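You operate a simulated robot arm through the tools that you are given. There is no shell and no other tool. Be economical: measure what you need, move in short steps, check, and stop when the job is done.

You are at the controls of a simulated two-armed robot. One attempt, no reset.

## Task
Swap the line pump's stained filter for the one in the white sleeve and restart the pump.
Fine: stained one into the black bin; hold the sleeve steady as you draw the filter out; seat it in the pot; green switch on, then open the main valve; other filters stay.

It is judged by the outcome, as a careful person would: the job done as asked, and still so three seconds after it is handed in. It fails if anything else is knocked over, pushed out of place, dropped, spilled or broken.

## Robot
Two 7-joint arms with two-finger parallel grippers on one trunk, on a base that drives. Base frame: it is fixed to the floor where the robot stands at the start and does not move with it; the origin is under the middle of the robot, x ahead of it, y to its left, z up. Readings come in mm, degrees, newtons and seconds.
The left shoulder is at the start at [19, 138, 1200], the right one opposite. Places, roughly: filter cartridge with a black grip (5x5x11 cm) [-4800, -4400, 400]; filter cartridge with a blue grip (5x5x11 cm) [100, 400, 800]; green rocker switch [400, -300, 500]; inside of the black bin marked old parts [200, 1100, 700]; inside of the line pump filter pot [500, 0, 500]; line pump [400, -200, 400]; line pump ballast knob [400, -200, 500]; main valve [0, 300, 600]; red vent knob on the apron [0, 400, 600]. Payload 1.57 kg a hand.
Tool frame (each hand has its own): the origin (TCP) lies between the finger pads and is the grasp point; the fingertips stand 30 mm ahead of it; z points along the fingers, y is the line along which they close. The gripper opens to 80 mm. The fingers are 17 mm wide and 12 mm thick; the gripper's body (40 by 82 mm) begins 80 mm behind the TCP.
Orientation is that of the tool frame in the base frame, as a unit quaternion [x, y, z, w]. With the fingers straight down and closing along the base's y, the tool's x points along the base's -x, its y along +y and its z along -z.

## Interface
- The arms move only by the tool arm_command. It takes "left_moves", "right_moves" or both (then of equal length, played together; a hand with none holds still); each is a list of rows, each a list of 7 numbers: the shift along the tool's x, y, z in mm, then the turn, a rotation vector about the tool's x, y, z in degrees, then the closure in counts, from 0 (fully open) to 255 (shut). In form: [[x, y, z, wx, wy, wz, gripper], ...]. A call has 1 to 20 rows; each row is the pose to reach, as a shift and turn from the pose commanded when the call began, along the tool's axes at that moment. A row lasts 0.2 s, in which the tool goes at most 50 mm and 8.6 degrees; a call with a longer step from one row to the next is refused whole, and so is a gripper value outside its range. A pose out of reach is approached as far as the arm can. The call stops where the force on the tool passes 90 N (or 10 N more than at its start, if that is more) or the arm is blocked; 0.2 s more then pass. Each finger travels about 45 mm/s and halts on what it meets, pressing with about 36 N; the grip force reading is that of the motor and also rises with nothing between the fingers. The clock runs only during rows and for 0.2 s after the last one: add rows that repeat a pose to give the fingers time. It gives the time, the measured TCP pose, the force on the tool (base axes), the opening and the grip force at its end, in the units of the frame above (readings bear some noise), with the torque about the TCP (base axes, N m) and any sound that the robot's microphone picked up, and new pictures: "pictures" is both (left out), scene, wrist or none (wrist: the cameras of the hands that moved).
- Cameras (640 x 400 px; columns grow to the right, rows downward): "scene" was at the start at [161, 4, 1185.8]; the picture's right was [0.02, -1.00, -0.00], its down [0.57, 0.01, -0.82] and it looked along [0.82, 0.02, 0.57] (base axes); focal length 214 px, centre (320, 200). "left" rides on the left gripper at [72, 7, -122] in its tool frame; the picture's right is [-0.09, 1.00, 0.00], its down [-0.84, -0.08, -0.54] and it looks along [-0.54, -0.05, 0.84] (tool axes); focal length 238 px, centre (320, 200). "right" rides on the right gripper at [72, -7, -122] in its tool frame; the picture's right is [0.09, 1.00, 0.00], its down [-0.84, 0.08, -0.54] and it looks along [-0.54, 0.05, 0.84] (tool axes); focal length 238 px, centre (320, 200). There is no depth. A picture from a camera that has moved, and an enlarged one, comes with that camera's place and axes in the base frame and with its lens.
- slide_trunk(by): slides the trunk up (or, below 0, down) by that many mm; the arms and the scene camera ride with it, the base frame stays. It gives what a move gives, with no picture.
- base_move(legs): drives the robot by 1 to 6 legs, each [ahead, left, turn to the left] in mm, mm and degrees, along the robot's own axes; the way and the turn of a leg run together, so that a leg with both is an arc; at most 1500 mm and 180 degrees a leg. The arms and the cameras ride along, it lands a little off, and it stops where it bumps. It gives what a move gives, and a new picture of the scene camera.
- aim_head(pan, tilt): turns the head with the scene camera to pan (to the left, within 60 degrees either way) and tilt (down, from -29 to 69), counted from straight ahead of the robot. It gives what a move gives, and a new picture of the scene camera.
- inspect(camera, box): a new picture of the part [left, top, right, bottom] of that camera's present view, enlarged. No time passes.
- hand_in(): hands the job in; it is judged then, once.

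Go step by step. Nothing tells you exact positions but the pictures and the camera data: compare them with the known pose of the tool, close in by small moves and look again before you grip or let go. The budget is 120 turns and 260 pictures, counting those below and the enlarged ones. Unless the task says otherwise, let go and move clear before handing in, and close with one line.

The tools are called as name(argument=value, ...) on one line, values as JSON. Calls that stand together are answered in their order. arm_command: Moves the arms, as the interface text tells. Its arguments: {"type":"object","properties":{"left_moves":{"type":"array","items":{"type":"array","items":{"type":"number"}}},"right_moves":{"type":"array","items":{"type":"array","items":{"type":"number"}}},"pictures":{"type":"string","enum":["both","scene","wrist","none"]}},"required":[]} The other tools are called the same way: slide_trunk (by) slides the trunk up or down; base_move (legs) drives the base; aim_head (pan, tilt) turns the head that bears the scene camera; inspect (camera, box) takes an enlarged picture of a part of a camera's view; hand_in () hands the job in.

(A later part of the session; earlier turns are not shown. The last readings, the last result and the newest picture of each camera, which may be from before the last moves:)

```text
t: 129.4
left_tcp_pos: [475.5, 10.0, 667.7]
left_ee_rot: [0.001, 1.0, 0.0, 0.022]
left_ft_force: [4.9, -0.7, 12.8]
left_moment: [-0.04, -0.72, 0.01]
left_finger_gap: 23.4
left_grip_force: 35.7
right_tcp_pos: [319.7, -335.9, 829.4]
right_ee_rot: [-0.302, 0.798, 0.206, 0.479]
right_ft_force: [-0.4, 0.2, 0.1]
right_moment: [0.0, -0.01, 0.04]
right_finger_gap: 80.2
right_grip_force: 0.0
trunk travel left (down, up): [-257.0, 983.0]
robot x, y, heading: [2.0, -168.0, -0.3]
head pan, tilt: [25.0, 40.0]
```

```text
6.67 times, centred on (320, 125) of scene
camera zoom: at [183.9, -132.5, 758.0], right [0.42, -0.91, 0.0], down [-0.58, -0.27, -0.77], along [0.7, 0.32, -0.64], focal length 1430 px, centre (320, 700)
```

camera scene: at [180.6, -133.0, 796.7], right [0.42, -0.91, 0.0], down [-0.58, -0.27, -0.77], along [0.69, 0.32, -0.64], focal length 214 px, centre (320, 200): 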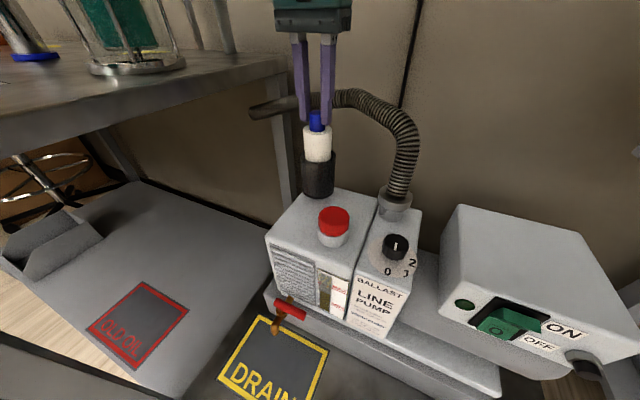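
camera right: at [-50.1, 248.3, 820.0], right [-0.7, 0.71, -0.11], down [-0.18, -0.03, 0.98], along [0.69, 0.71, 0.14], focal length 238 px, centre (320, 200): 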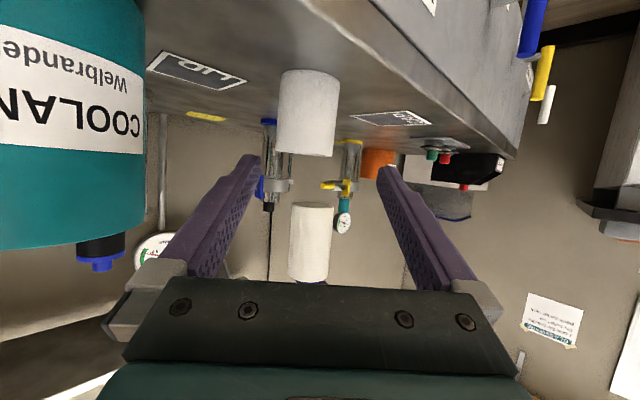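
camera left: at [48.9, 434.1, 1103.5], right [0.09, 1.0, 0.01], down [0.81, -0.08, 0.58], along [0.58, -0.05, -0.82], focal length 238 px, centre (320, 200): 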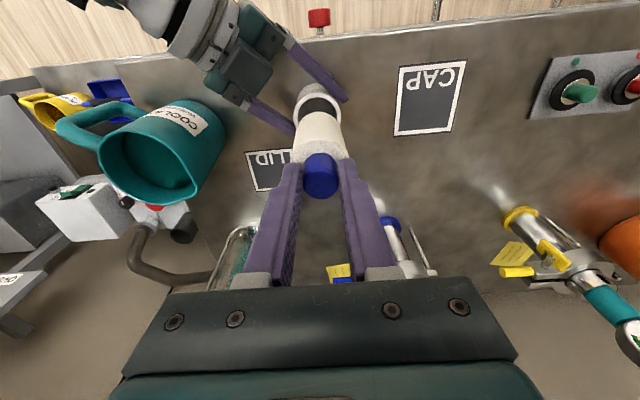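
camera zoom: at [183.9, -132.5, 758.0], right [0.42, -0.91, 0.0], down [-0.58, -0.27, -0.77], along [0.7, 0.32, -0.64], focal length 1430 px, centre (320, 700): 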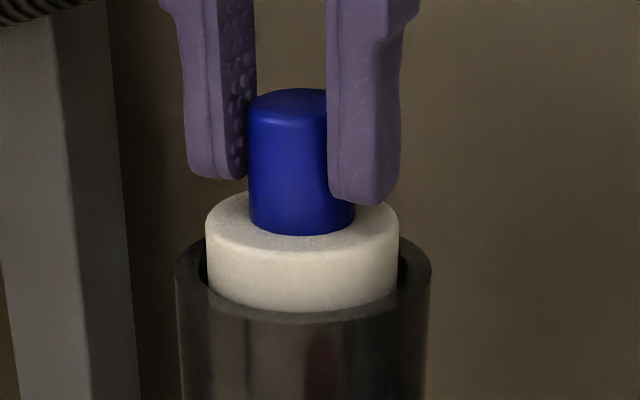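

The exposed height now measures about 15 mm, against about 14 mm for the old filter, so it looks seated on the bottom. I'll open the fingers part way.

arm_command(left_moves=[[0, 0, 0, 0, 0, 0, 180], [0, 0, 0, 0, 0, 0, 120], [0, 0, 0, 0, 0, 0, 110], [0, 0, 0, 0, 0, 0, 110]], pictures="none")

slide_trunk(by=60)

inspect(camera="scene", box=[264, 100, 376, 170])

inspect(camera="left", box=[240, 90, 400, 190])

```text
t: 130.4
left_tcp_pos: [471.5, 8.4, 666.7]
left_ee_rot: [0.002, 1.0, 0.001, 0.021]
left_ft_force: [0.8, -0.7, 0.0]
left_moment: [-0.01, -0.01, 0.02]
left_finger_gap: 45.6
left_grip_force: 0.1
right_tcp_pos: [316.2, -335.3, 829.5]
right_ee_rot: [-0.303, 0.799, 0.207, 0.477]
right_ft_force: [0.3, -1.0, 0.5]
right_moment: [-0.01, 0.0, -0.02]
right_finger_gap: 79.8
right_grip_force: 0.1
trunk travel left (down, up): [-257.0, 983.0]
robot x, y, heading: [1.0, -172.3, -0.0]
head pan, tilt: [25.0, 40.0]
```

```text
t: 131.4
left_tcp_pos: [471.0, 7.9, 726.5]
left_ee_rot: [0.002, 1.0, 0.001, 0.021]
left_ft_force: [-0.3, 0.0, 0.3]
left_moment: [-0.01, -0.03, -0.01]
left_finger_gap: 45.7
left_grip_force: 0.1
right_tcp_pos: [316.5, -336.7, 888.7]
right_ee_rot: [-0.303, 0.799, 0.207, 0.477]
right_ft_force: [0.0, 0.6, -0.2]
right_moment: [-0.02, 0.0, 0.0]
right_finger_gap: 80.0
right_grip_force: 0.1
trunk travel left (down, up): [-317.0, 923.0]
robot x, y, heading: [-1.6, -171.5, -0.1]
head pan, tilt: [25.0, 40.0]
```

```text
5.71 times, centred on (320, 135) of scene
camera zoom: at [180.6, -132.9, 817.7], right [0.42, -0.91, 0.0], down [-0.58, -0.27, -0.77], along [0.69, 0.32, -0.64], focal length 1226 px, centre (320, 571)
```

zoom: 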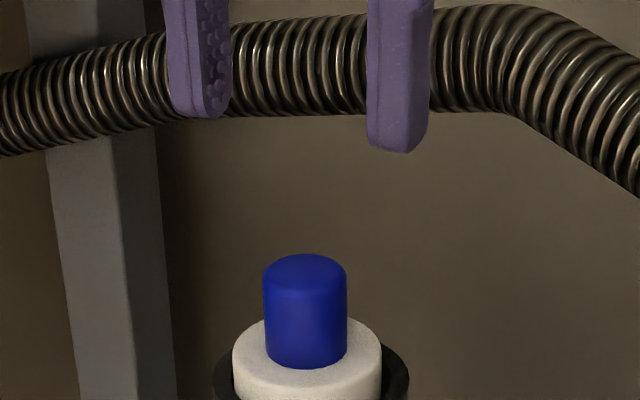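

```text
4.00 times, centred on (320, 140) of left
camera zoom: at [393.2, 14.1, 845.5], right [0.09, 1.0, 0.01], down [0.81, -0.08, 0.58], along [0.57, -0.05, -0.82], focal length 953 px, centre (320, 440)
```

zoom: 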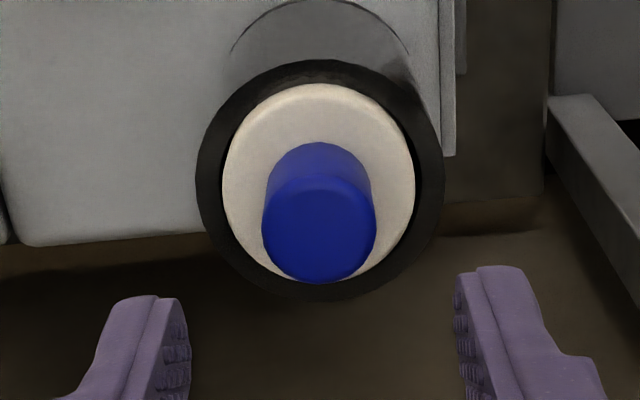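

It looks upright and centred. To be sure it's fully home, I'll press gently on the knob with closed fingers.

arm_command(left_moves=[[-2, 0, 0, 0, 0, 0, 180], [-5, 0, 0, 0, 0, 0, 255], [-5, 0, 0, 0, 0, 0, 255], [-5, 0, 0, 0, 0, 0, 255], [-5, 0, 0, 0, 0, 0, 255], [-5, 0, 0, 0, 0, 0, 255]], pictures="none")

slide_trunk(by=-34)

slide_trunk(by=-5)

slide_trunk(by=-4)

```text
t: 132.8
left_tcp_pos: [476.1, 7.3, 726.7]
left_ee_rot: [0.002, 1.0, 0.0, 0.02]
left_ft_force: [0.7, -0.2, 0.0]
left_moment: [-0.01, -0.04, 0.0]
left_finger_gap: 0.0
left_grip_force: 21.7
right_tcp_pos: [316.2, -335.9, 888.5]
right_ee_rot: [-0.304, 0.798, 0.208, 0.477]
right_ft_force: [-1.4, -0.9, -0.5]
right_moment: [0.0, -0.01, 0.01]
right_finger_gap: 80.1
right_grip_force: 0.0
trunk travel left (down, up): [-317.0, 923.0]
robot x, y, heading: [0.2, -170.8, -0.2]
head pan, tilt: [25.0, 40.0]
```

```text
t: 133.6
left_tcp_pos: [476.6, 6.8, 692.6]
left_ee_rot: [0.002, 1.0, 0.001, 0.021]
left_ft_force: [-0.4, -0.1, 0.4]
left_moment: [0.01, 0.03, -0.03]
left_finger_gap: 0.2
left_grip_force: 21.3
right_tcp_pos: [315.7, -336.3, 854.9]
right_ee_rot: [-0.304, 0.799, 0.207, 0.476]
right_ft_force: [-0.2, -0.2, -0.1]
right_moment: [0.0, 0.02, 0.01]
right_finger_gap: 80.0
right_grip_force: 0.0
trunk travel left (down, up): [-283.0, 957.0]
robot x, y, heading: [2.2, -173.8, -0.2]
head pan, tilt: [25.0, 40.0]
```

```text
t: 134.1
left_tcp_pos: [477.3, 8.4, 687.5]
left_ee_rot: [0.001, 1.0, 0.001, 0.021]
left_ft_force: [0.7, 0.0, 0.1]
left_moment: [-0.01, 0.01, -0.01]
left_finger_gap: 0.0
left_grip_force: 21.5
right_tcp_pos: [316.3, -336.1, 848.3]
right_ee_rot: [-0.304, 0.799, 0.208, 0.476]
right_ft_force: [0.5, 0.3, -0.5]
right_moment: [-0.02, 0.0, 0.0]
right_finger_gap: 80.0
right_grip_force: 0.1
trunk travel left (down, up): [-278.0, 962.0]
robot x, y, heading: [1.8, -172.4, -0.3]
head pan, tilt: [25.0, 40.0]
```

```text
t: 134.6
left_tcp_pos: [477.1, 7.8, 684.1]
left_ee_rot: [0.001, 1.0, 0.001, 0.023]
left_ft_force: [0.4, 0.6, 7.9]
left_moment: [0.01, 0.04, -0.03]
left_finger_gap: 0.0
left_grip_force: 21.3
right_tcp_pos: [316.8, -335.5, 845.0]
right_ee_rot: [-0.304, 0.798, 0.208, 0.477]
right_ft_force: [0.3, 1.2, 0.3]
right_moment: [0.01, 0.01, 0.0]
right_finger_gap: 79.9
right_grip_force: 0.1
trunk travel left (down, up): [-274.0, 966.0]
robot x, y, heading: [0.1, -173.0, -0.4]
head pan, tilt: [25.0, 40.0]
```

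Contact is at a knob top of about 654, the same as the old filter, so it's home. I'll press lightly once more, then lift away.

slide_trunk(by=-4)

slide_trunk(by=110)

aim_head(pan=0, tilt=45)

inspect(camera="scene", box=[380, 180, 620, 330])

```text
t: 135.2
left_tcp_pos: [481.4, 8.6, 685.2]
left_ee_rot: [0.003, 1.0, 0.002, 0.027]
left_ft_force: [-0.2, 1.1, 33.7]
left_moment: [0.03, 0.03, -0.02]
left_finger_gap: 0.2
left_grip_force: 21.0
right_tcp_pos: [319.8, -334.2, 841.1]
right_ee_rot: [-0.304, 0.798, 0.208, 0.477]
right_ft_force: [0.6, 0.1, 0.3]
right_moment: [0.03, 0.01, -0.02]
right_finger_gap: 79.9
right_grip_force: 0.1
trunk travel left (down, up): [-270.0, 970.0]
robot x, y, heading: [4.4, -171.7, -0.1]
head pan, tilt: [25.0, 40.0]
```

```text
t: 136.6
left_tcp_pos: [476.2, 7.5, 789.5]
left_ee_rot: [0.002, 1.0, 0.0, 0.022]
left_ft_force: [-0.5, 0.2, 0.1]
left_moment: [0.0, -0.04, 0.0]
left_finger_gap: 0.1
left_grip_force: 21.3
right_tcp_pos: [315.9, -335.5, 950.9]
right_ee_rot: [-0.303, 0.799, 0.207, 0.477]
right_ft_force: [-0.4, -0.4, 0.0]
right_moment: [-0.02, 0.01, -0.02]
right_finger_gap: 79.8
right_grip_force: 0.0
trunk travel left (down, up): [-380.0, 860.0]
robot x, y, heading: [2.1, -169.3, -0.1]
head pan, tilt: [25.0, 40.0]
```

```text
t: 137.5
left_tcp_pos: [477.0, 7.7, 789.6]
left_ee_rot: [0.002, 1.0, 0.001, 0.021]
left_ft_force: [0.5, 0.0, -0.1]
left_moment: [0.02, -0.01, -0.03]
left_finger_gap: 0.2
left_grip_force: 21.1
right_tcp_pos: [317.6, -335.1, 951.9]
right_ee_rot: [-0.304, 0.799, 0.208, 0.476]
right_ft_force: [0.1, 0.1, -0.4]
right_moment: [0.0, 0.05, 0.03]
right_finger_gap: 79.8
right_grip_force: 0.1
trunk travel left (down, up): [-380.0, 860.0]
robot x, y, heading: [-1.0, -171.2, -0.3]
head pan, tilt: [0.0, 45.0]
camera scene: at [184.9, -168.8, 873.5], right [0.0, -1.0, 0.0], down [-0.71, 0.0, -0.71], along [0.71, 0.0, -0.71], focal length 214 px, centre (320, 200)
```

scene: 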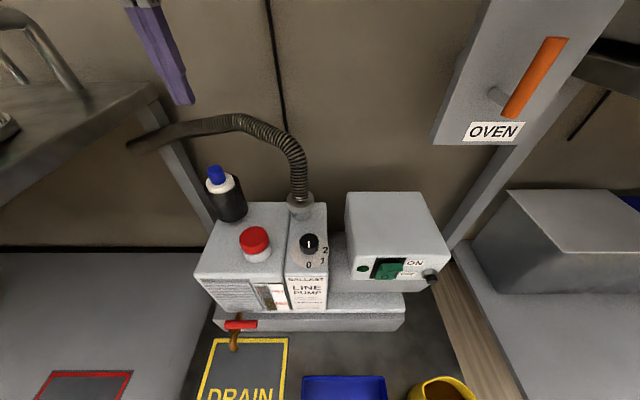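

```text
2.67 times, centred on (500, 255) of scene
camera zoom: at [184.9, -168.8, 873.5], right [0.0, -1.0, 0.0], down [-0.71, 0.0, -0.71], along [0.71, 0.0, -0.71], focal length 572 px, centre (-160, 53)
```

zoom: 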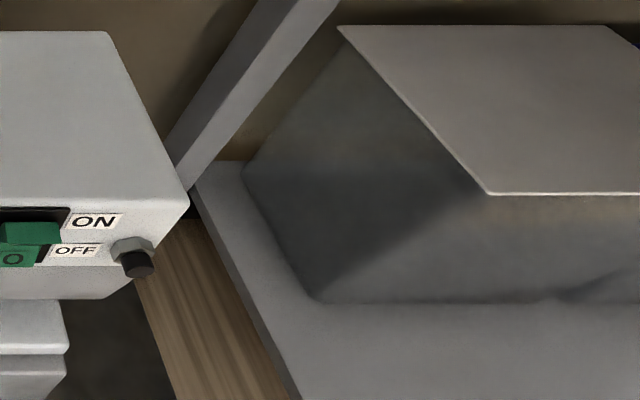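

The new filter is seated. Next is the green rocker, so I'll look closely at its state and place.

inspect(camera="scene", box=[340, 240, 452, 310])

aim_head(pan=-35, tilt=40)

```text
5.71 times, centred on (396, 275) of scene
camera zoom: at [184.9, -168.8, 873.5], right [0.0, -1.0, 0.0], down [-0.71, 0.0, -0.71], along [0.71, 0.0, -0.71], focal length 1226 px, centre (-114, -229)
```

zoom: 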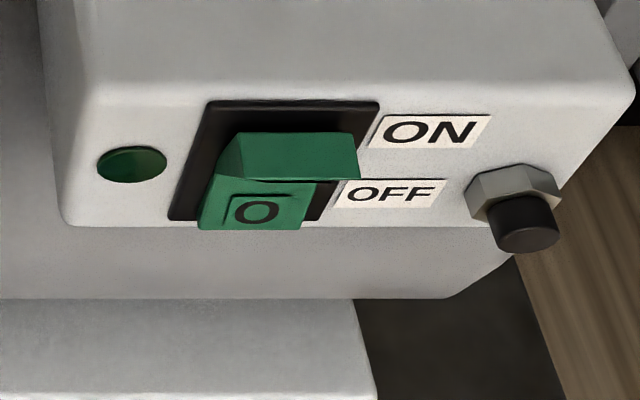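

```text
t: 138.5
left_tcp_pos: [477.7, 7.1, 790.0]
left_ee_rot: [0.002, 1.0, 0.0, 0.021]
left_ft_force: [-1.1, 1.1, 0.0]
left_moment: [0.0, 0.03, 0.0]
left_finger_gap: 0.2
left_grip_force: 21.2
right_tcp_pos: [315.4, -334.6, 950.5]
right_ee_rot: [-0.304, 0.798, 0.207, 0.477]
right_ft_force: [0.2, -0.1, 0.4]
right_moment: [0.0, 0.02, -0.02]
right_finger_gap: 80.2
right_grip_force: 0.0
trunk travel left (down, up): [-380.0, 860.0]
robot x, y, heading: [1.6, -165.3, 0.1]
head pan, tilt: [-35.0, 40.0]
camera scene: at [173.2, -217.5, 880.7], right [-0.57, -0.82, 0.0], down [-0.53, 0.37, -0.77], along [0.63, -0.44, -0.64], focal length 214 px, centre (320, 200)
```

scene: 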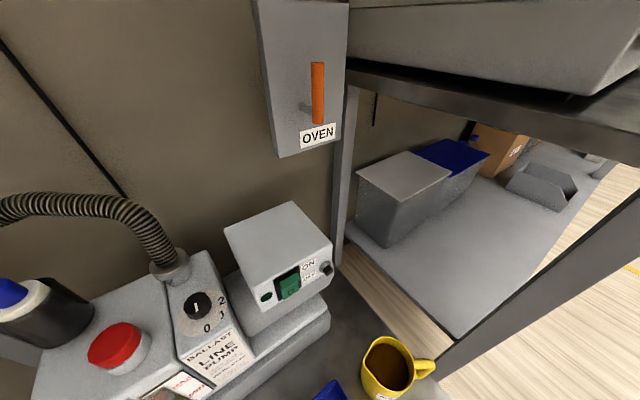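

The rocker's ON half is raised, at about [338, -273, 580], and has to be pressed in. I'll back the robot off, square up the right hand with its fingers closed and pitched 45° down, and press with the fingertips.

base_move(legs=[[-190, 60, 0]])

arm_command(right_moves=[[0, 0, 0, 6, 2.6, 4, 255], [0, 0, 0, 12, 5.3, 7.9, 255], [0, 0, 0, 18, 7.9, 11.9, 255], [0, 0, 0, 24, 10.5, 15.8, 255], [0, 0, 0, 30, 13.2, 19.8, 255], [0, 0, 0, 36.1, 15.8, 23.7, 255], [0, 0, 0, 36.1, 15.8, 23.7, 255]], pictures="both")

```text
t: 140.1
left_tcp_pos: [288.1, 68.6, 789.8]
left_ee_rot: [0.002, 1.0, 0.001, 0.021]
left_ft_force: [0.5, -0.4, -0.8]
left_moment: [-0.04, -0.04, -0.01]
left_finger_gap: 0.0
left_grip_force: 21.2
right_tcp_pos: [129.7, -274.0, 950.4]
right_ee_rot: [-0.303, 0.799, 0.207, 0.477]
right_ft_force: [-0.1, -0.9, 0.4]
right_moment: [-0.01, -0.02, 0.01]
right_finger_gap: 80.0
right_grip_force: 0.2
trunk travel left (down, up): [-380.0, 860.0]
robot x, y, heading: [-187.9, -111.3, 0.1]
head pan, tilt: [-35.0, 40.0]
camera scene: at [-15.0, -156.7, 880.7], right [-0.57, -0.82, 0.0], down [-0.53, 0.37, -0.77], along [0.63, -0.44, -0.64], focal length 214 px, centre (320, 200)
```

scene: 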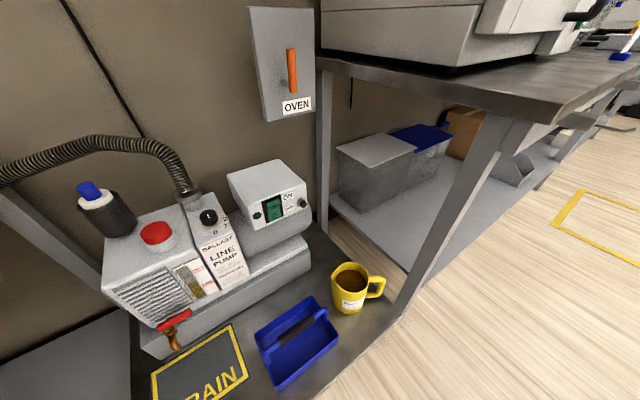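

```text
t: 140.8
left_tcp_pos: [288.7, 69.4, 790.6]
left_ee_rot: [0.001, 1.0, 0.001, 0.022]
left_ft_force: [0.1, -0.5, 0.5]
left_moment: [-0.02, 0.01, 0.0]
left_finger_gap: 0.1
left_grip_force: 21.0
right_tcp_pos: [139.7, -290.7, 898.7]
right_ee_rot: [-0.164, 0.908, 0.141, 0.358]
right_ft_force: [-0.4, 0.1, 0.6]
right_moment: [0.0, 0.0, 0.03]
right_finger_gap: 16.3
right_grip_force: 0.2
right hand out of reach, approached as far as the arm can: row 1, 2, 3
trunk travel left (down, up): [-380.0, 860.0]
robot x, y, heading: [-189.6, -113.4, -0.1]
head pan, tilt: [-35.0, 40.0]
stopped in row 3 (right hand): the arm was blocked; the commanded pose is now the measured one
camera scene: at [-14.6, -156.7, 880.8], right [-0.57, -0.82, 0.0], down [-0.53, 0.37, -0.77], along [0.63, -0.44, -0.64], focal length 214 px, centre (320, 200)
camera right: at [17.9, -356.7, 933.8], right [-0.46, 0.88, 0.07], down [0.22, 0.03, 0.98], along [0.86, 0.47, -0.21], focal length 238 px, centre (320, 200)
```

scene: 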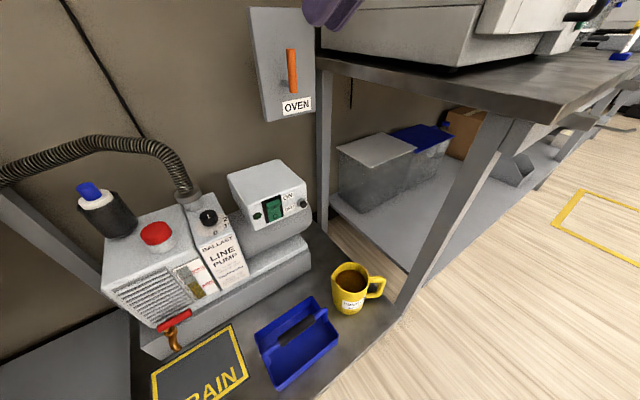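
right: 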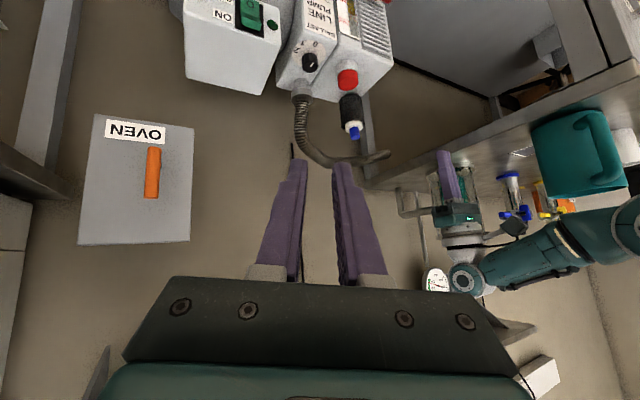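

The rotation got partway before blocking. I'll lower the hand toward the switch, where there's more room, then finish squaring up.

arm_command(right_moves=[[12, -9, 37, 0, 0, 0, 255], [24, -19, 75, 0, 0, 0, 255], [36, -28, 112, 0, 0, 0, 255], [48, -38, 149, 0, 0, 0, 255], [60, -47, 186, 0, 0, 0, 255]], pictures="both")

```text
t: 141.9
left_tcp_pos: [287.0, 68.5, 790.2]
left_ee_rot: [0.001, 1.0, 0.001, 0.021]
left_ft_force: [-0.4, 0.4, 0.4]
left_moment: [0.02, -0.02, 0.01]
left_finger_gap: 0.0
left_grip_force: 21.4
right_tcp_pos: [211.0, -343.7, 752.5]
right_ee_rot: [-0.039, 0.913, 0.145, 0.379]
right_ft_force: [-0.1, 0.0, -1.2]
right_moment: [-0.02, -0.02, 0.01]
right_finger_gap: 0.2
right_grip_force: 21.9
trunk travel left (down, up): [-380.0, 860.0]
robot x, y, heading: [-184.5, -112.7, 0.0]
head pan, tilt: [-35.0, 40.0]
stopped in row 5 (right hand): the arm was blocked; the commanded pose is now the measured one
camera scene: at [-15.0, -157.2, 880.7], right [-0.57, -0.82, 0.0], down [-0.53, 0.37, -0.77], along [0.63, -0.44, -0.64], focal length 214 px, centre (320, 200)
camera right: at [77.3, -381.9, 781.1], right [-0.24, 0.96, 0.17], down [0.21, -0.12, 0.97], along [0.95, 0.27, -0.17], focal length 238 px, centre (320, 200)
```

scene: 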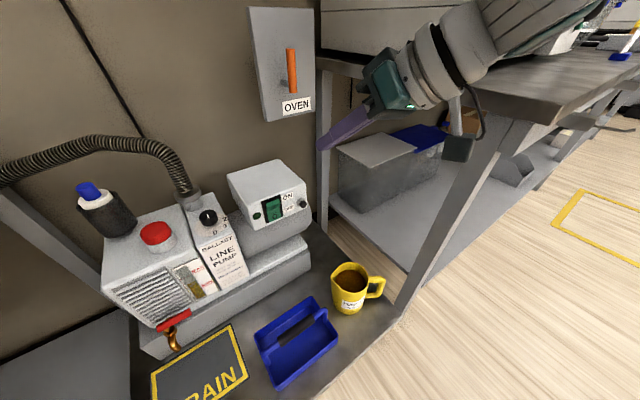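
right: 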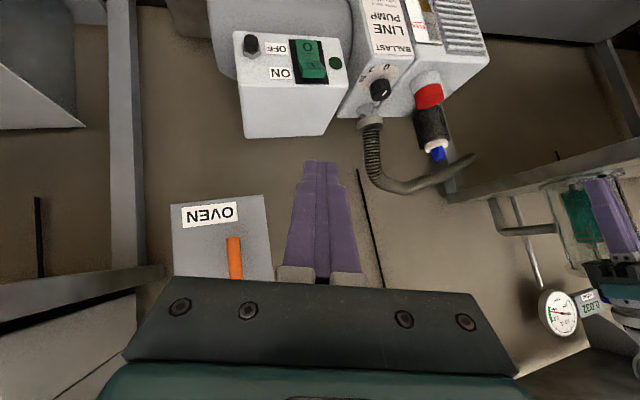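

The right elbow is up against the oven table. I'll raise the left hand for clearance and shift the robot left.

arm_command(left_moves=[[0, 0, -30, 0, 0, 0, 255], [0, 0, -60, 0, 0, 0, 255], [0, 0, -90, 0, 0, 0, 255], [0, 0, -120, 0, 0, 0, 255]], pictures="none")

base_move(legs=[[0, 75, 0]])

```text
t: 142.9
left_tcp_pos: [278.7, 73.7, 887.0]
left_ee_rot: [-0.004, 1.0, 0.0, -0.003]
left_ft_force: [-0.3, -0.7, -0.3]
left_moment: [0.01, -0.03, -0.03]
left_finger_gap: 0.0
left_grip_force: 21.7
right_tcp_pos: [210.8, -342.1, 751.0]
right_ee_rot: [-0.039, 0.913, 0.144, 0.379]
right_ft_force: [0.8, 0.5, -0.6]
right_moment: [0.0, -0.01, 0.01]
right_finger_gap: 0.1
right_grip_force: 21.2
trunk travel left (down, up): [-380.0, 860.0]
robot x, y, heading: [-187.3, -111.1, -0.2]
head pan, tilt: [-35.0, 40.0]
```

```text
t: 143.9
left_tcp_pos: [278.3, 146.8, 887.9]
left_ee_rot: [-0.003, 1.0, 0.001, -0.003]
left_ft_force: [0.7, 0.9, -0.4]
left_moment: [-0.03, 0.02, 0.02]
left_finger_gap: 0.0
left_grip_force: 21.1
right_tcp_pos: [210.4, -268.9, 750.9]
right_ee_rot: [-0.038, 0.913, 0.143, 0.381]
right_ft_force: [0.6, 1.7, -0.2]
right_moment: [-0.03, -0.02, 0.0]
right_finger_gap: 0.0
right_grip_force: 21.3
trunk travel left (down, up): [-380.0, 860.0]
robot x, y, heading: [-189.8, -35.7, -0.1]
head pan, tilt: [-35.0, 40.0]
camera scene: at [-14.6, -81.9, 880.7], right [-0.57, -0.82, 0.0], down [-0.53, 0.37, -0.77], along [0.63, -0.44, -0.64], focal length 214 px, centre (320, 200)
```

scene: 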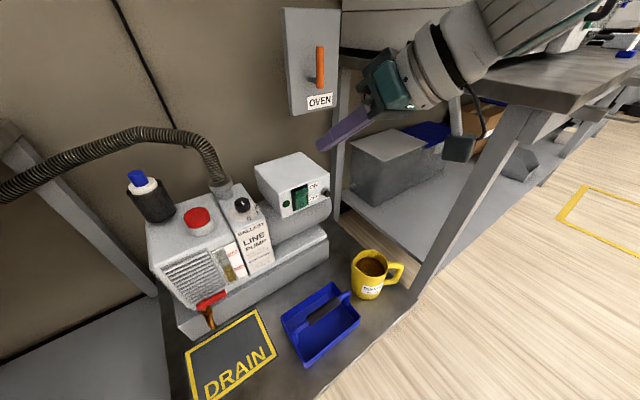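

Free of the table now. The right fingertips point at the switch, so I'll pin down its place from both cameras.

inspect(camera="scene", box=[250, 150, 346, 210])

inspect(camera="right", box=[160, 0, 480, 200])

```text
6.67 times, centred on (298, 180) of scene
camera zoom: at [-14.6, -81.9, 880.7], right [-0.57, -0.82, 0.0], down [-0.53, 0.37, -0.77], along [0.63, -0.44, -0.64], focal length 1430 px, centre (467, 333)
```

zoom: 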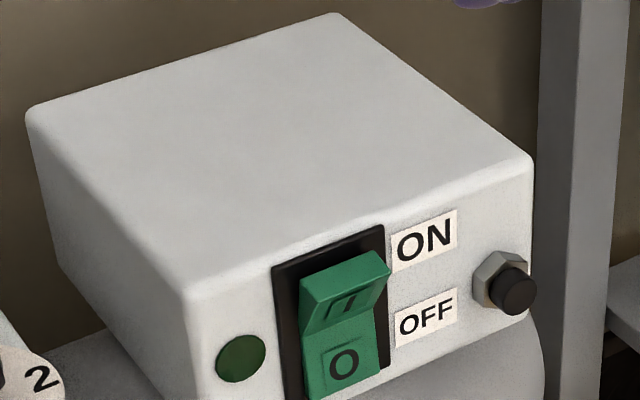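

```text
2.00 times, centred on (320, 100) of right
camera zoom: at [77.6, -306.7, 780.8], right [-0.24, 0.96, 0.17], down [0.21, -0.12, 0.97], along [0.95, 0.27, -0.17], focal length 477 px, centre (320, 400)
```

zoom: 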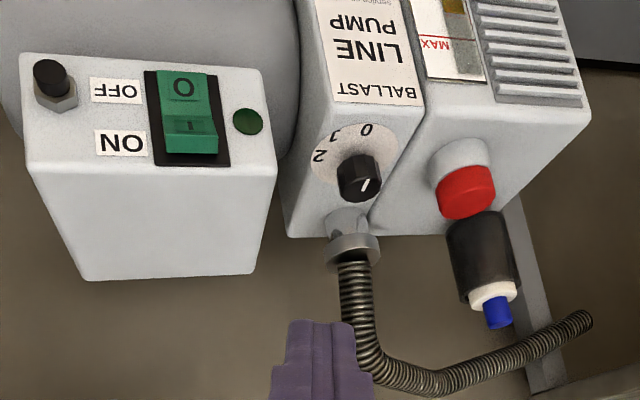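

From the wider baseline, the rocker's ON half is at about [355, -283, 547]. I'll lower the trunk 70 mm and move the fingertips to just in front of it.

slide_trunk(by=-70)

arm_command(right_moves=[[5, -15, 30, 0, 0, 0, 255], [10, -31, 61, 0, 0, 0, 255], [16, -46, 92, 0, 0, 0, 255], [21, -62, 120, 0, 0, 0, 255], [21, -62, 120, 0, 0, 0, 255]], pictures="both")

```text
t: 145.0
left_tcp_pos: [277.9, 147.4, 817.1]
left_ee_rot: [-0.004, 1.0, 0.0, -0.004]
left_ft_force: [0.5, -0.7, -0.5]
left_moment: [0.02, 0.02, 0.01]
left_finger_gap: 0.0
left_grip_force: 20.5
right_tcp_pos: [211.2, -267.7, 681.7]
right_ee_rot: [-0.038, 0.913, 0.143, 0.38]
right_ft_force: [-0.3, 0.1, 0.2]
right_moment: [-0.03, 0.03, 0.02]
right_finger_gap: 0.0
right_grip_force: 21.6
trunk travel left (down, up): [-310.0, 930.0]
robot x, y, heading: [-189.9, -33.4, 0.1]
head pan, tilt: [-35.0, 40.0]
```

```text
t: 145.5
left_tcp_pos: [276.8, 146.9, 816.1]
left_ee_rot: [-0.003, 1.0, 0.0, -0.004]
left_ft_force: [-1.3, -0.2, -0.8]
left_moment: [0.01, -0.01, 0.02]
left_finger_gap: 0.1
left_grip_force: 21.3
right_tcp_pos: [204.6, -360.9, 630.2]
right_ee_rot: [0.066, 0.91, 0.099, 0.398]
right_ft_force: [0.9, 0.4, 0.3]
right_moment: [-0.03, 0.0, 0.03]
right_finger_gap: 0.0
right_grip_force: 20.9
right hand out of reach, approached as far as the arm can: row 2
trunk travel left (down, up): [-310.0, 930.0]
robot x, y, heading: [-186.1, -35.3, -0.0]
head pan, tilt: [-35.0, 40.0]
stopped in row 2 (right hand): the arm was blocked; the commanded pose is now the measured one
camera scene: at [-15.0, -82.8, 810.7], right [-0.57, -0.82, 0.0], down [-0.53, 0.37, -0.77], along [0.63, -0.44, -0.64], focal length 214 px, centre (320, 200)
camera right: at [65.8, -368.8, 659.4], right [-0.02, 0.99, 0.17], down [0.17, -0.16, 0.97], along [0.99, 0.05, -0.16], focal length 238 px, centre (320, 200)
```

scene: 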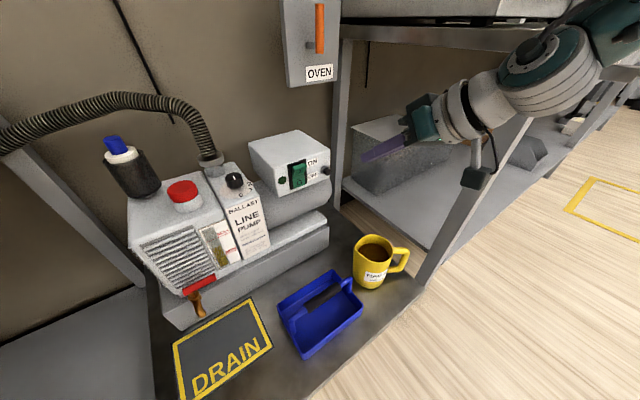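
right: 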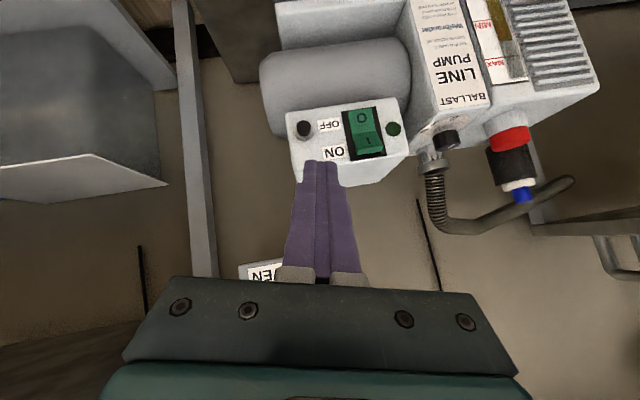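

The arm swung out toward the table post while near its limit. I'll bring the hand back in line with the switch, slightly higher.

arm_command(right_moves=[[-5, 5, -10, 0, 0, 0, 255], [-9, 30, -14, 0, 0, 0, 255], [-12, 55, -16, 0, 0, 0, 255], [-13, 80, -17, 0, 0, 0, 255], [-13, 80, -17, 0, 0, 0, 255]], pictures="both")

```text
t: 146.7
left_tcp_pos: [276.9, 147.4, 816.3]
left_ee_rot: [-0.004, 1.0, 0.001, -0.003]
left_ft_force: [-0.1, 0.4, -0.5]
left_moment: [-0.03, -0.01, -0.02]
left_finger_gap: 0.0
left_grip_force: 21.4
right_tcp_pos: [198.3, -299.2, 666.3]
right_ee_rot: [0.094, 0.909, 0.099, 0.394]
right_ft_force: [-0.5, 0.2, 0.1]
right_moment: [-0.02, -0.01, -0.01]
right_finger_gap: 0.2
right_grip_force: 20.8
trunk travel left (down, up): [-310.0, 930.0]
robot x, y, heading: [-185.4, -32.8, 0.1]
head pan, tilt: [-35.0, 40.0]
camera scene: at [-14.6, -82.4, 810.7], right [-0.57, -0.82, 0.0], down [-0.53, 0.37, -0.77], along [0.63, -0.44, -0.64], focal length 214 px, centre (320, 200)
camera right: at [60.0, -300.7, 696.3], right [0.03, 0.98, 0.19], down [0.17, -0.19, 0.97], along [0.99, 0.01, -0.17], focal length 238 px, centre (320, 200)
```

scene: 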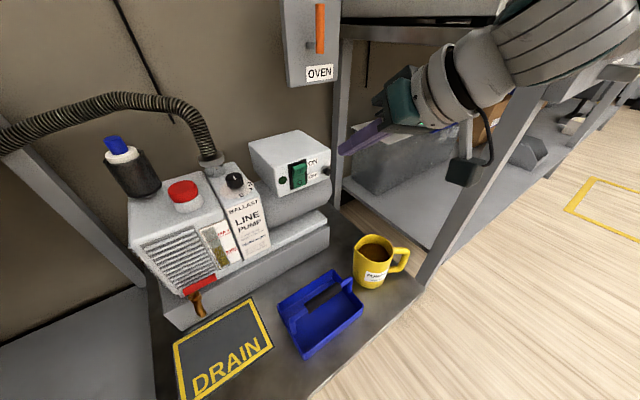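
right: 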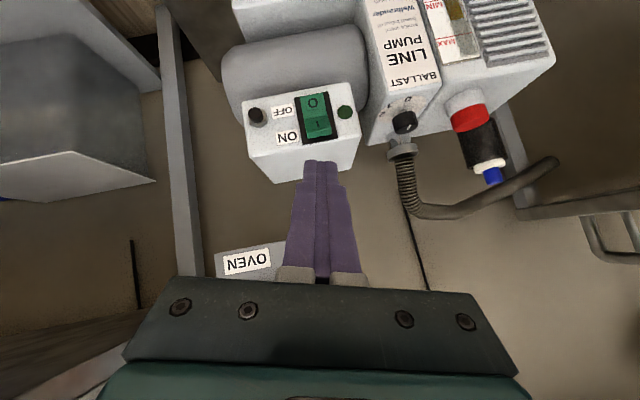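

That is reachable. I'll lower the hand to the switch's height here, then drive the base forward so the arm stays rigid.

arm_command(right_moves=[[24, -4, 22, 0, 0, 0, 255], [48, -8, 44, 0, 0, 0, 255], [71, -12, 66, 0, 0, 0, 255], [71, -12, 66, 0, 0, 0, 255]], pictures="both")

```text
t: 147.1
left_tcp_pos: [277.6, 147.3, 815.6]
left_ee_rot: [-0.003, 1.0, 0.001, -0.004]
left_ft_force: [-0.1, 0.0, 0.2]
left_moment: [-0.03, 0.04, -0.01]
left_finger_gap: 0.0
left_grip_force: 21.1
right_tcp_pos: [175.8, -356.3, 629.8]
right_ee_rot: [0.23, 0.883, 0.093, 0.399]
right_ft_force: [-0.2, -0.2, 0.1]
right_moment: [-0.01, 0.03, 0.03]
right_finger_gap: 0.0
right_grip_force: 21.0
right hand out of reach, approached as far as the arm can: row 2
trunk travel left (down, up): [-310.0, 930.0]
robot x, y, heading: [-189.2, -35.6, 0.2]
head pan, tilt: [-35.0, 40.0]
stopped in row 2 (right hand): the arm was blocked; the commanded pose is now the measured one
camera scene: at [-15.1, -82.6, 810.7], right [-0.57, -0.82, 0.0], down [-0.53, 0.37, -0.77], along [0.63, -0.44, -0.64], focal length 214 px, centre (320, 200)
camera right: at [39.8, -325.2, 661.0], right [0.28, 0.92, 0.29], down [0.1, -0.32, 0.94], along [0.95, -0.23, -0.18], focal length 238 px, centre (320, 200)
```

scene: 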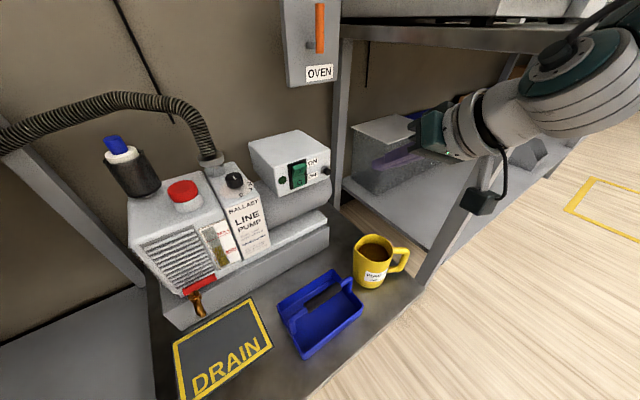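
right: 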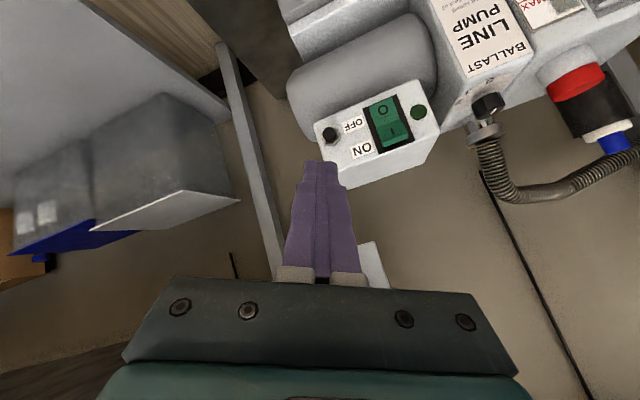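

Lowering by the arm makes it swing out, so I'll put the hand back in the well-behaved region (higher and closer in) and use the trunk and base for the approach.

arm_command(right_moves=[[0, 25, -15, 0, 0.7, -5.8, 255], [2, 52, -22, 0, 1.4, -11.6, 255], [4, 80, -25, 0, 2.2, -17.4, 255], [5, 107, -26, -0.1, 2.9, -23.2, 255], [6, 133, -27, -0.2, 3.6, -28.8, 255], [6, 133, -27, -0.2, 3.6, -28.8, 255]], pictures="none")

base_move(legs=[[0, -65, 0]])

```text
t: 148.1
left_tcp_pos: [278.1, 147.1, 816.0]
left_ee_rot: [-0.003, 1.0, 0.002, -0.004]
left_ft_force: [0.7, -0.4, 0.8]
left_moment: [0.03, 0.0, 0.0]
left_finger_gap: 0.0
left_grip_force: 21.1
right_tcp_pos: [168.9, -313.8, 660.7]
right_ee_rot: [0.163, 0.914, 0.018, 0.372]
right_ft_force: [-0.4, -0.7, 0.5]
right_moment: [-0.02, -0.02, -0.01]
right_finger_gap: 0.0
right_grip_force: 21.8
trunk travel left (down, up): [-310.0, 930.0]
robot x, y, heading: [-184.8, -34.3, -0.2]
head pan, tilt: [-35.0, 40.0]
stopped in row 4 (right hand): the arm was blocked; the commanded pose is now the measured one
```

```text
t: 149.1
left_tcp_pos: [277.5, 82.4, 815.7]
left_ee_rot: [-0.003, 1.0, 0.001, -0.004]
left_ft_force: [-0.4, 0.3, -0.5]
left_moment: [0.01, 0.02, 0.01]
left_finger_gap: 0.0
left_grip_force: 21.3
right_tcp_pos: [169.4, -379.6, 662.8]
right_ee_rot: [0.163, 0.913, 0.02, 0.373]
right_ft_force: [-0.7, 0.0, 0.0]
right_moment: [0.01, -0.04, -0.01]
right_finger_gap: 0.0
right_grip_force: 21.1
trunk travel left (down, up): [-310.0, 930.0]
robot x, y, heading: [-186.8, -98.7, -0.2]
head pan, tilt: [-35.0, 40.0]
camera scene: at [-14.4, -147.1, 810.8], right [-0.57, -0.82, 0.0], down [-0.53, 0.37, -0.77], along [0.63, -0.44, -0.64], focal length 214 px, centre (320, 200)
```

scene: 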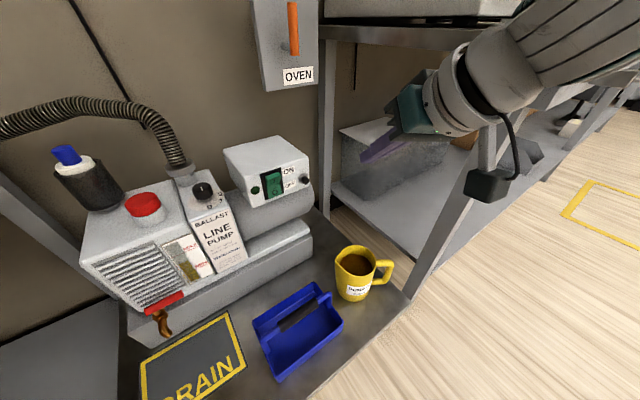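

I'll reset the right arm into the dependable fingers-down posture (slightly pitched) by raising it first.

arm_command(right_moves=[[-29, 7, -31, 0, 0, 0, 255], [-58, 14, -62, 0, 0, 0, 255], [-87, 20, -93, 0, 0, 0, 255], [-84, 45, -92, 0, 6, -4, 255], [-80, 70, -91, 0, 12, -8, 255], [-76, 90, -90, 0, 18, -12, 255], [-73, 110, -89, 0, 24, -16, 255], [-70, 121, -88, -0.2, 29.2, -19.1, 255], [-70, 121, -88, -0.2, 29.2, -19.1, 255]], pictures="scene")

```text
t: 150.1
left_tcp_pos: [277.8, 83.5, 815.8]
left_ee_rot: [-0.002, 1.0, 0.001, -0.004]
left_ft_force: [-0.1, -0.4, 0.0]
left_moment: [-0.02, -0.03, -0.02]
left_finger_gap: 0.0
left_grip_force: 22.1
right_tcp_pos: [163.1, -362.6, 773.7]
right_ee_rot: [0.224, 0.921, 0.105, 0.301]
right_ft_force: [0.1, 0.3, 0.0]
right_moment: [-0.02, 0.01, 0.01]
right_finger_gap: 0.0
right_grip_force: 21.6
trunk travel left (down, up): [-310.0, 930.0]
robot x, y, heading: [-189.8, -101.9, 0.3]
head pan, tilt: [-35.0, 40.0]
stopped in row 5 (right hand): the arm was blocked; the commanded pose is now the measured one
camera scene: at [-14.2, -146.8, 810.7], right [-0.57, -0.82, 0.0], down [-0.53, 0.37, -0.77], along [0.63, -0.44, -0.64], focal length 214 px, centre (320, 200)
```

scene: 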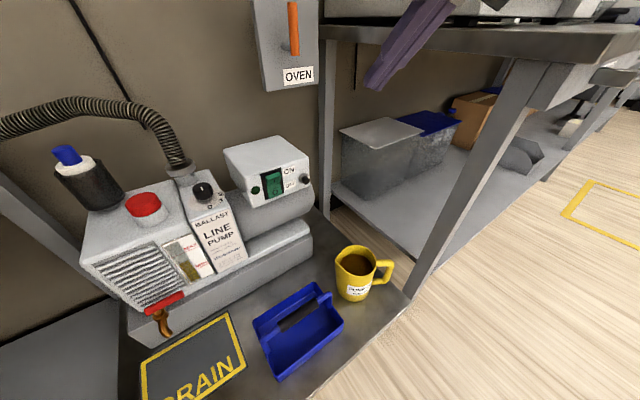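

The table is actually well clear (its leg is near y -676), so the likely obstruction is my own head, panned toward the right arm. I'll turn the head left and retry the posture reset.

aim_head(pan=40, tilt=45)

arm_command(right_moves=[[0, 10, -10, 0, 4, -3, 255], [0, 20, -20, 0, 8, -7, 255], [0, 30, -25, 0, 12, -11, 255], [0, 40, -25, 0, 16, -15, 255], [0, 50, -25, 0, 20, -19, 255], [0, 60, -25, 0, 20, -23, 255]], pictures="scene")

```text
t: 151.6
left_tcp_pos: [278.0, 82.4, 815.3]
left_ee_rot: [-0.004, 1.0, 0.002, -0.005]
left_ft_force: [-0.2, 0.1, 0.3]
left_moment: [0.03, 0.01, -0.03]
left_finger_gap: 0.1
left_grip_force: 21.5
right_tcp_pos: [163.9, -362.5, 774.0]
right_ee_rot: [0.224, 0.921, 0.106, 0.301]
right_ft_force: [0.5, -0.1, 0.1]
right_moment: [0.0, -0.03, -0.02]
right_finger_gap: 0.0
right_grip_force: 21.7
trunk travel left (down, up): [-310.0, 930.0]
robot x, y, heading: [-184.4, -101.0, -0.2]
head pan, tilt: [40.0, 45.0]
camera scene: at [-21.8, -45.8, 803.5], right [0.64, -0.77, 0.0], down [-0.54, -0.45, -0.71], along [0.54, 0.45, -0.71], focal length 214 px, centre (320, 200)
```

scene: 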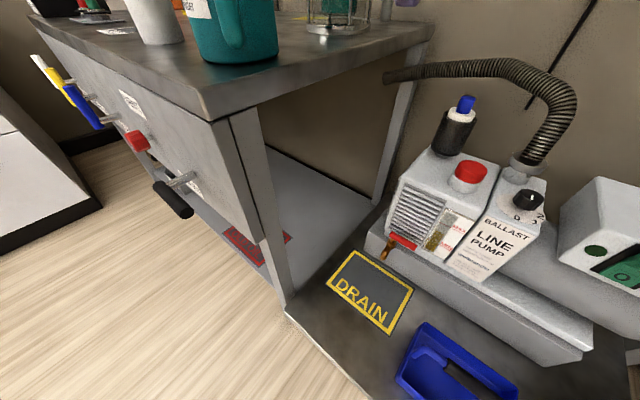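

```text
t: 152.2
left_tcp_pos: [276.4, 83.2, 815.7]
left_ee_rot: [-0.003, 1.0, 0.002, -0.005]
left_ft_force: [0.8, 0.2, 0.4]
left_moment: [0.02, -0.02, 0.01]
left_finger_gap: 0.0
left_grip_force: 21.2
right_tcp_pos: [148.7, -345.8, 774.0]
right_ee_rot: [0.22, 0.937, 0.173, 0.207]
right_ft_force: [0.1, 0.2, 0.7]
right_moment: [0.01, 0.0, -0.01]
right_finger_gap: 0.0
right_grip_force: 21.1
trunk travel left (down, up): [-310.0, 930.0]
robot x, y, heading: [-190.4, -106.2, -0.1]
head pan, tilt: [40.0, 45.0]
stopped in row 3 (right hand): the arm was blocked; the commanded pose is now the measured one
camera scene: at [-21.8, -45.7, 803.5], right [0.64, -0.77, 0.0], down [-0.54, -0.45, -0.71], along [0.54, 0.45, -0.71], focal length 214 px, centre (320, 200)
```

scene: 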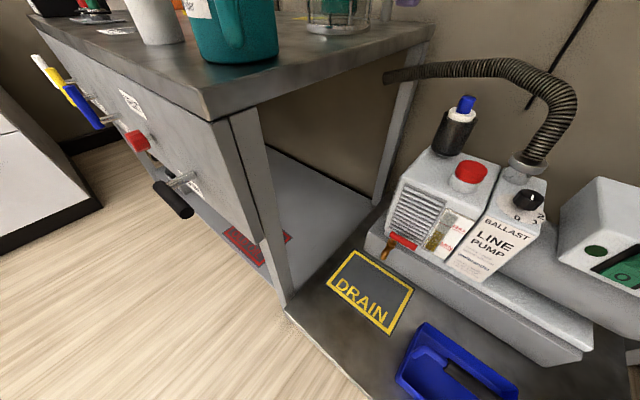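

The right arm is stuck in an awkward posture, but the left arm works well. I'll turn the robot 30° to the right, which swings the right arm back into free space and puts the left hand in front of the switch.

base_move(legs=[[0, 0, -30]])

aim_head(pan=0, tilt=45)

inspect(camera="left", box=[0, 0, 640, 400])

```text
t: 154.1
left_tcp_pos: [306.4, -173.3, 817.0]
left_ee_rot: [0.255, 0.967, 0.003, -0.003]
left_ft_force: [-0.6, -0.1, -0.3]
left_moment: [0.01, -0.02, -0.02]
left_finger_gap: 0.0
left_grip_force: 21.1
right_tcp_pos: [-18.5, -481.0, 773.8]
right_ee_rot: [0.454, 0.849, 0.113, 0.246]
right_ft_force: [0.2, 0.1, 0.4]
right_moment: [0.02, 0.01, 0.01]
right_finger_gap: 0.2
right_grip_force: 21.1
trunk travel left (down, up): [-310.0, 930.0]
robot x, y, heading: [-184.7, -101.5, -29.9]
head pan, tilt: [40.0, 45.0]
camera scene: at [-17.3, -133.5, 803.5], right [0.18, -0.98, 0.0], down [-0.7, -0.12, -0.71], along [0.7, 0.12, -0.71], focal length 214 px, centre (320, 200)
```

scene: 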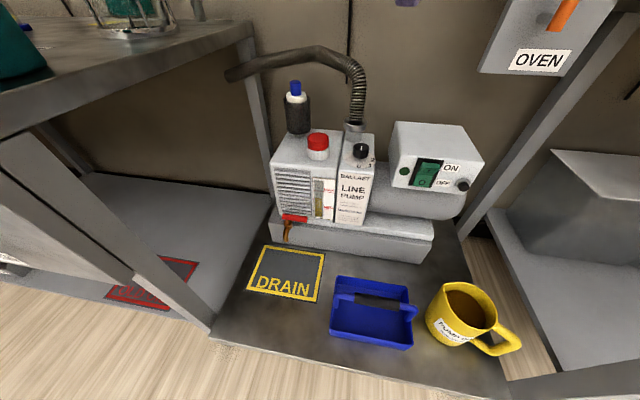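

```text
t: 155.2
left_tcp_pos: [307.2, -172.4, 815.8]
left_ee_rot: [0.254, 0.967, 0.002, -0.004]
left_ft_force: [0.1, -0.6, 0.0]
left_moment: [0.0, -0.02, 0.02]
left_finger_gap: 0.0
left_grip_force: 21.4
right_tcp_pos: [-18.2, -481.5, 772.8]
right_ee_rot: [0.455, 0.849, 0.113, 0.245]
right_ft_force: [0.0, 0.0, -0.1]
right_moment: [0.01, -0.06, 0.03]
right_finger_gap: 0.0
right_grip_force: 21.3
trunk travel left (down, up): [-310.0, 930.0]
robot x, y, heading: [-185.0, -101.0, -29.9]
head pan, tilt: [0.0, 45.0]
camera scene: at [-26.8, -188.2, 803.5], right [-0.5, -0.87, 0.0], down [-0.61, 0.35, -0.71], along [0.61, -0.35, -0.71], focal length 214 px, centre (320, 200)
```

scene: 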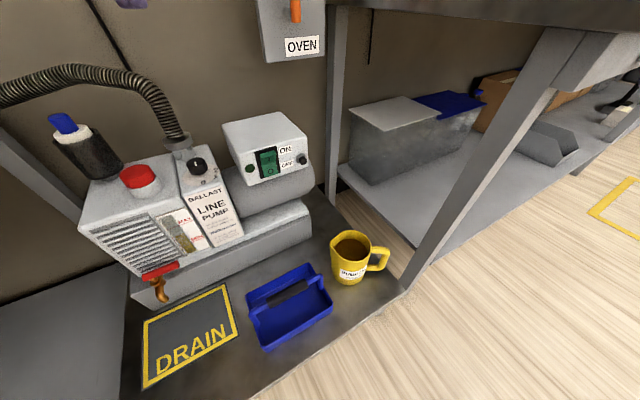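

```text
1.00 times, centred on (320, 200) of left (not enlarged: the box is as wide or as high as the picture)
camera zoom: at [247.7, -133.4, 938.8], right [0.57, 0.82, 0.0], down [0.69, -0.48, 0.53], along [0.44, -0.3, -0.85], focal length 238 px, centre (320, 200)
```

zoom: 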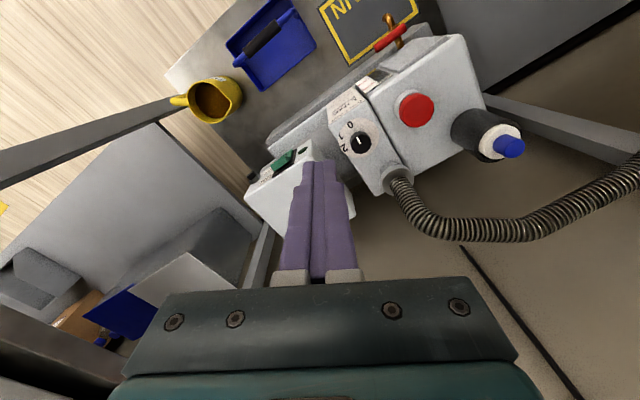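

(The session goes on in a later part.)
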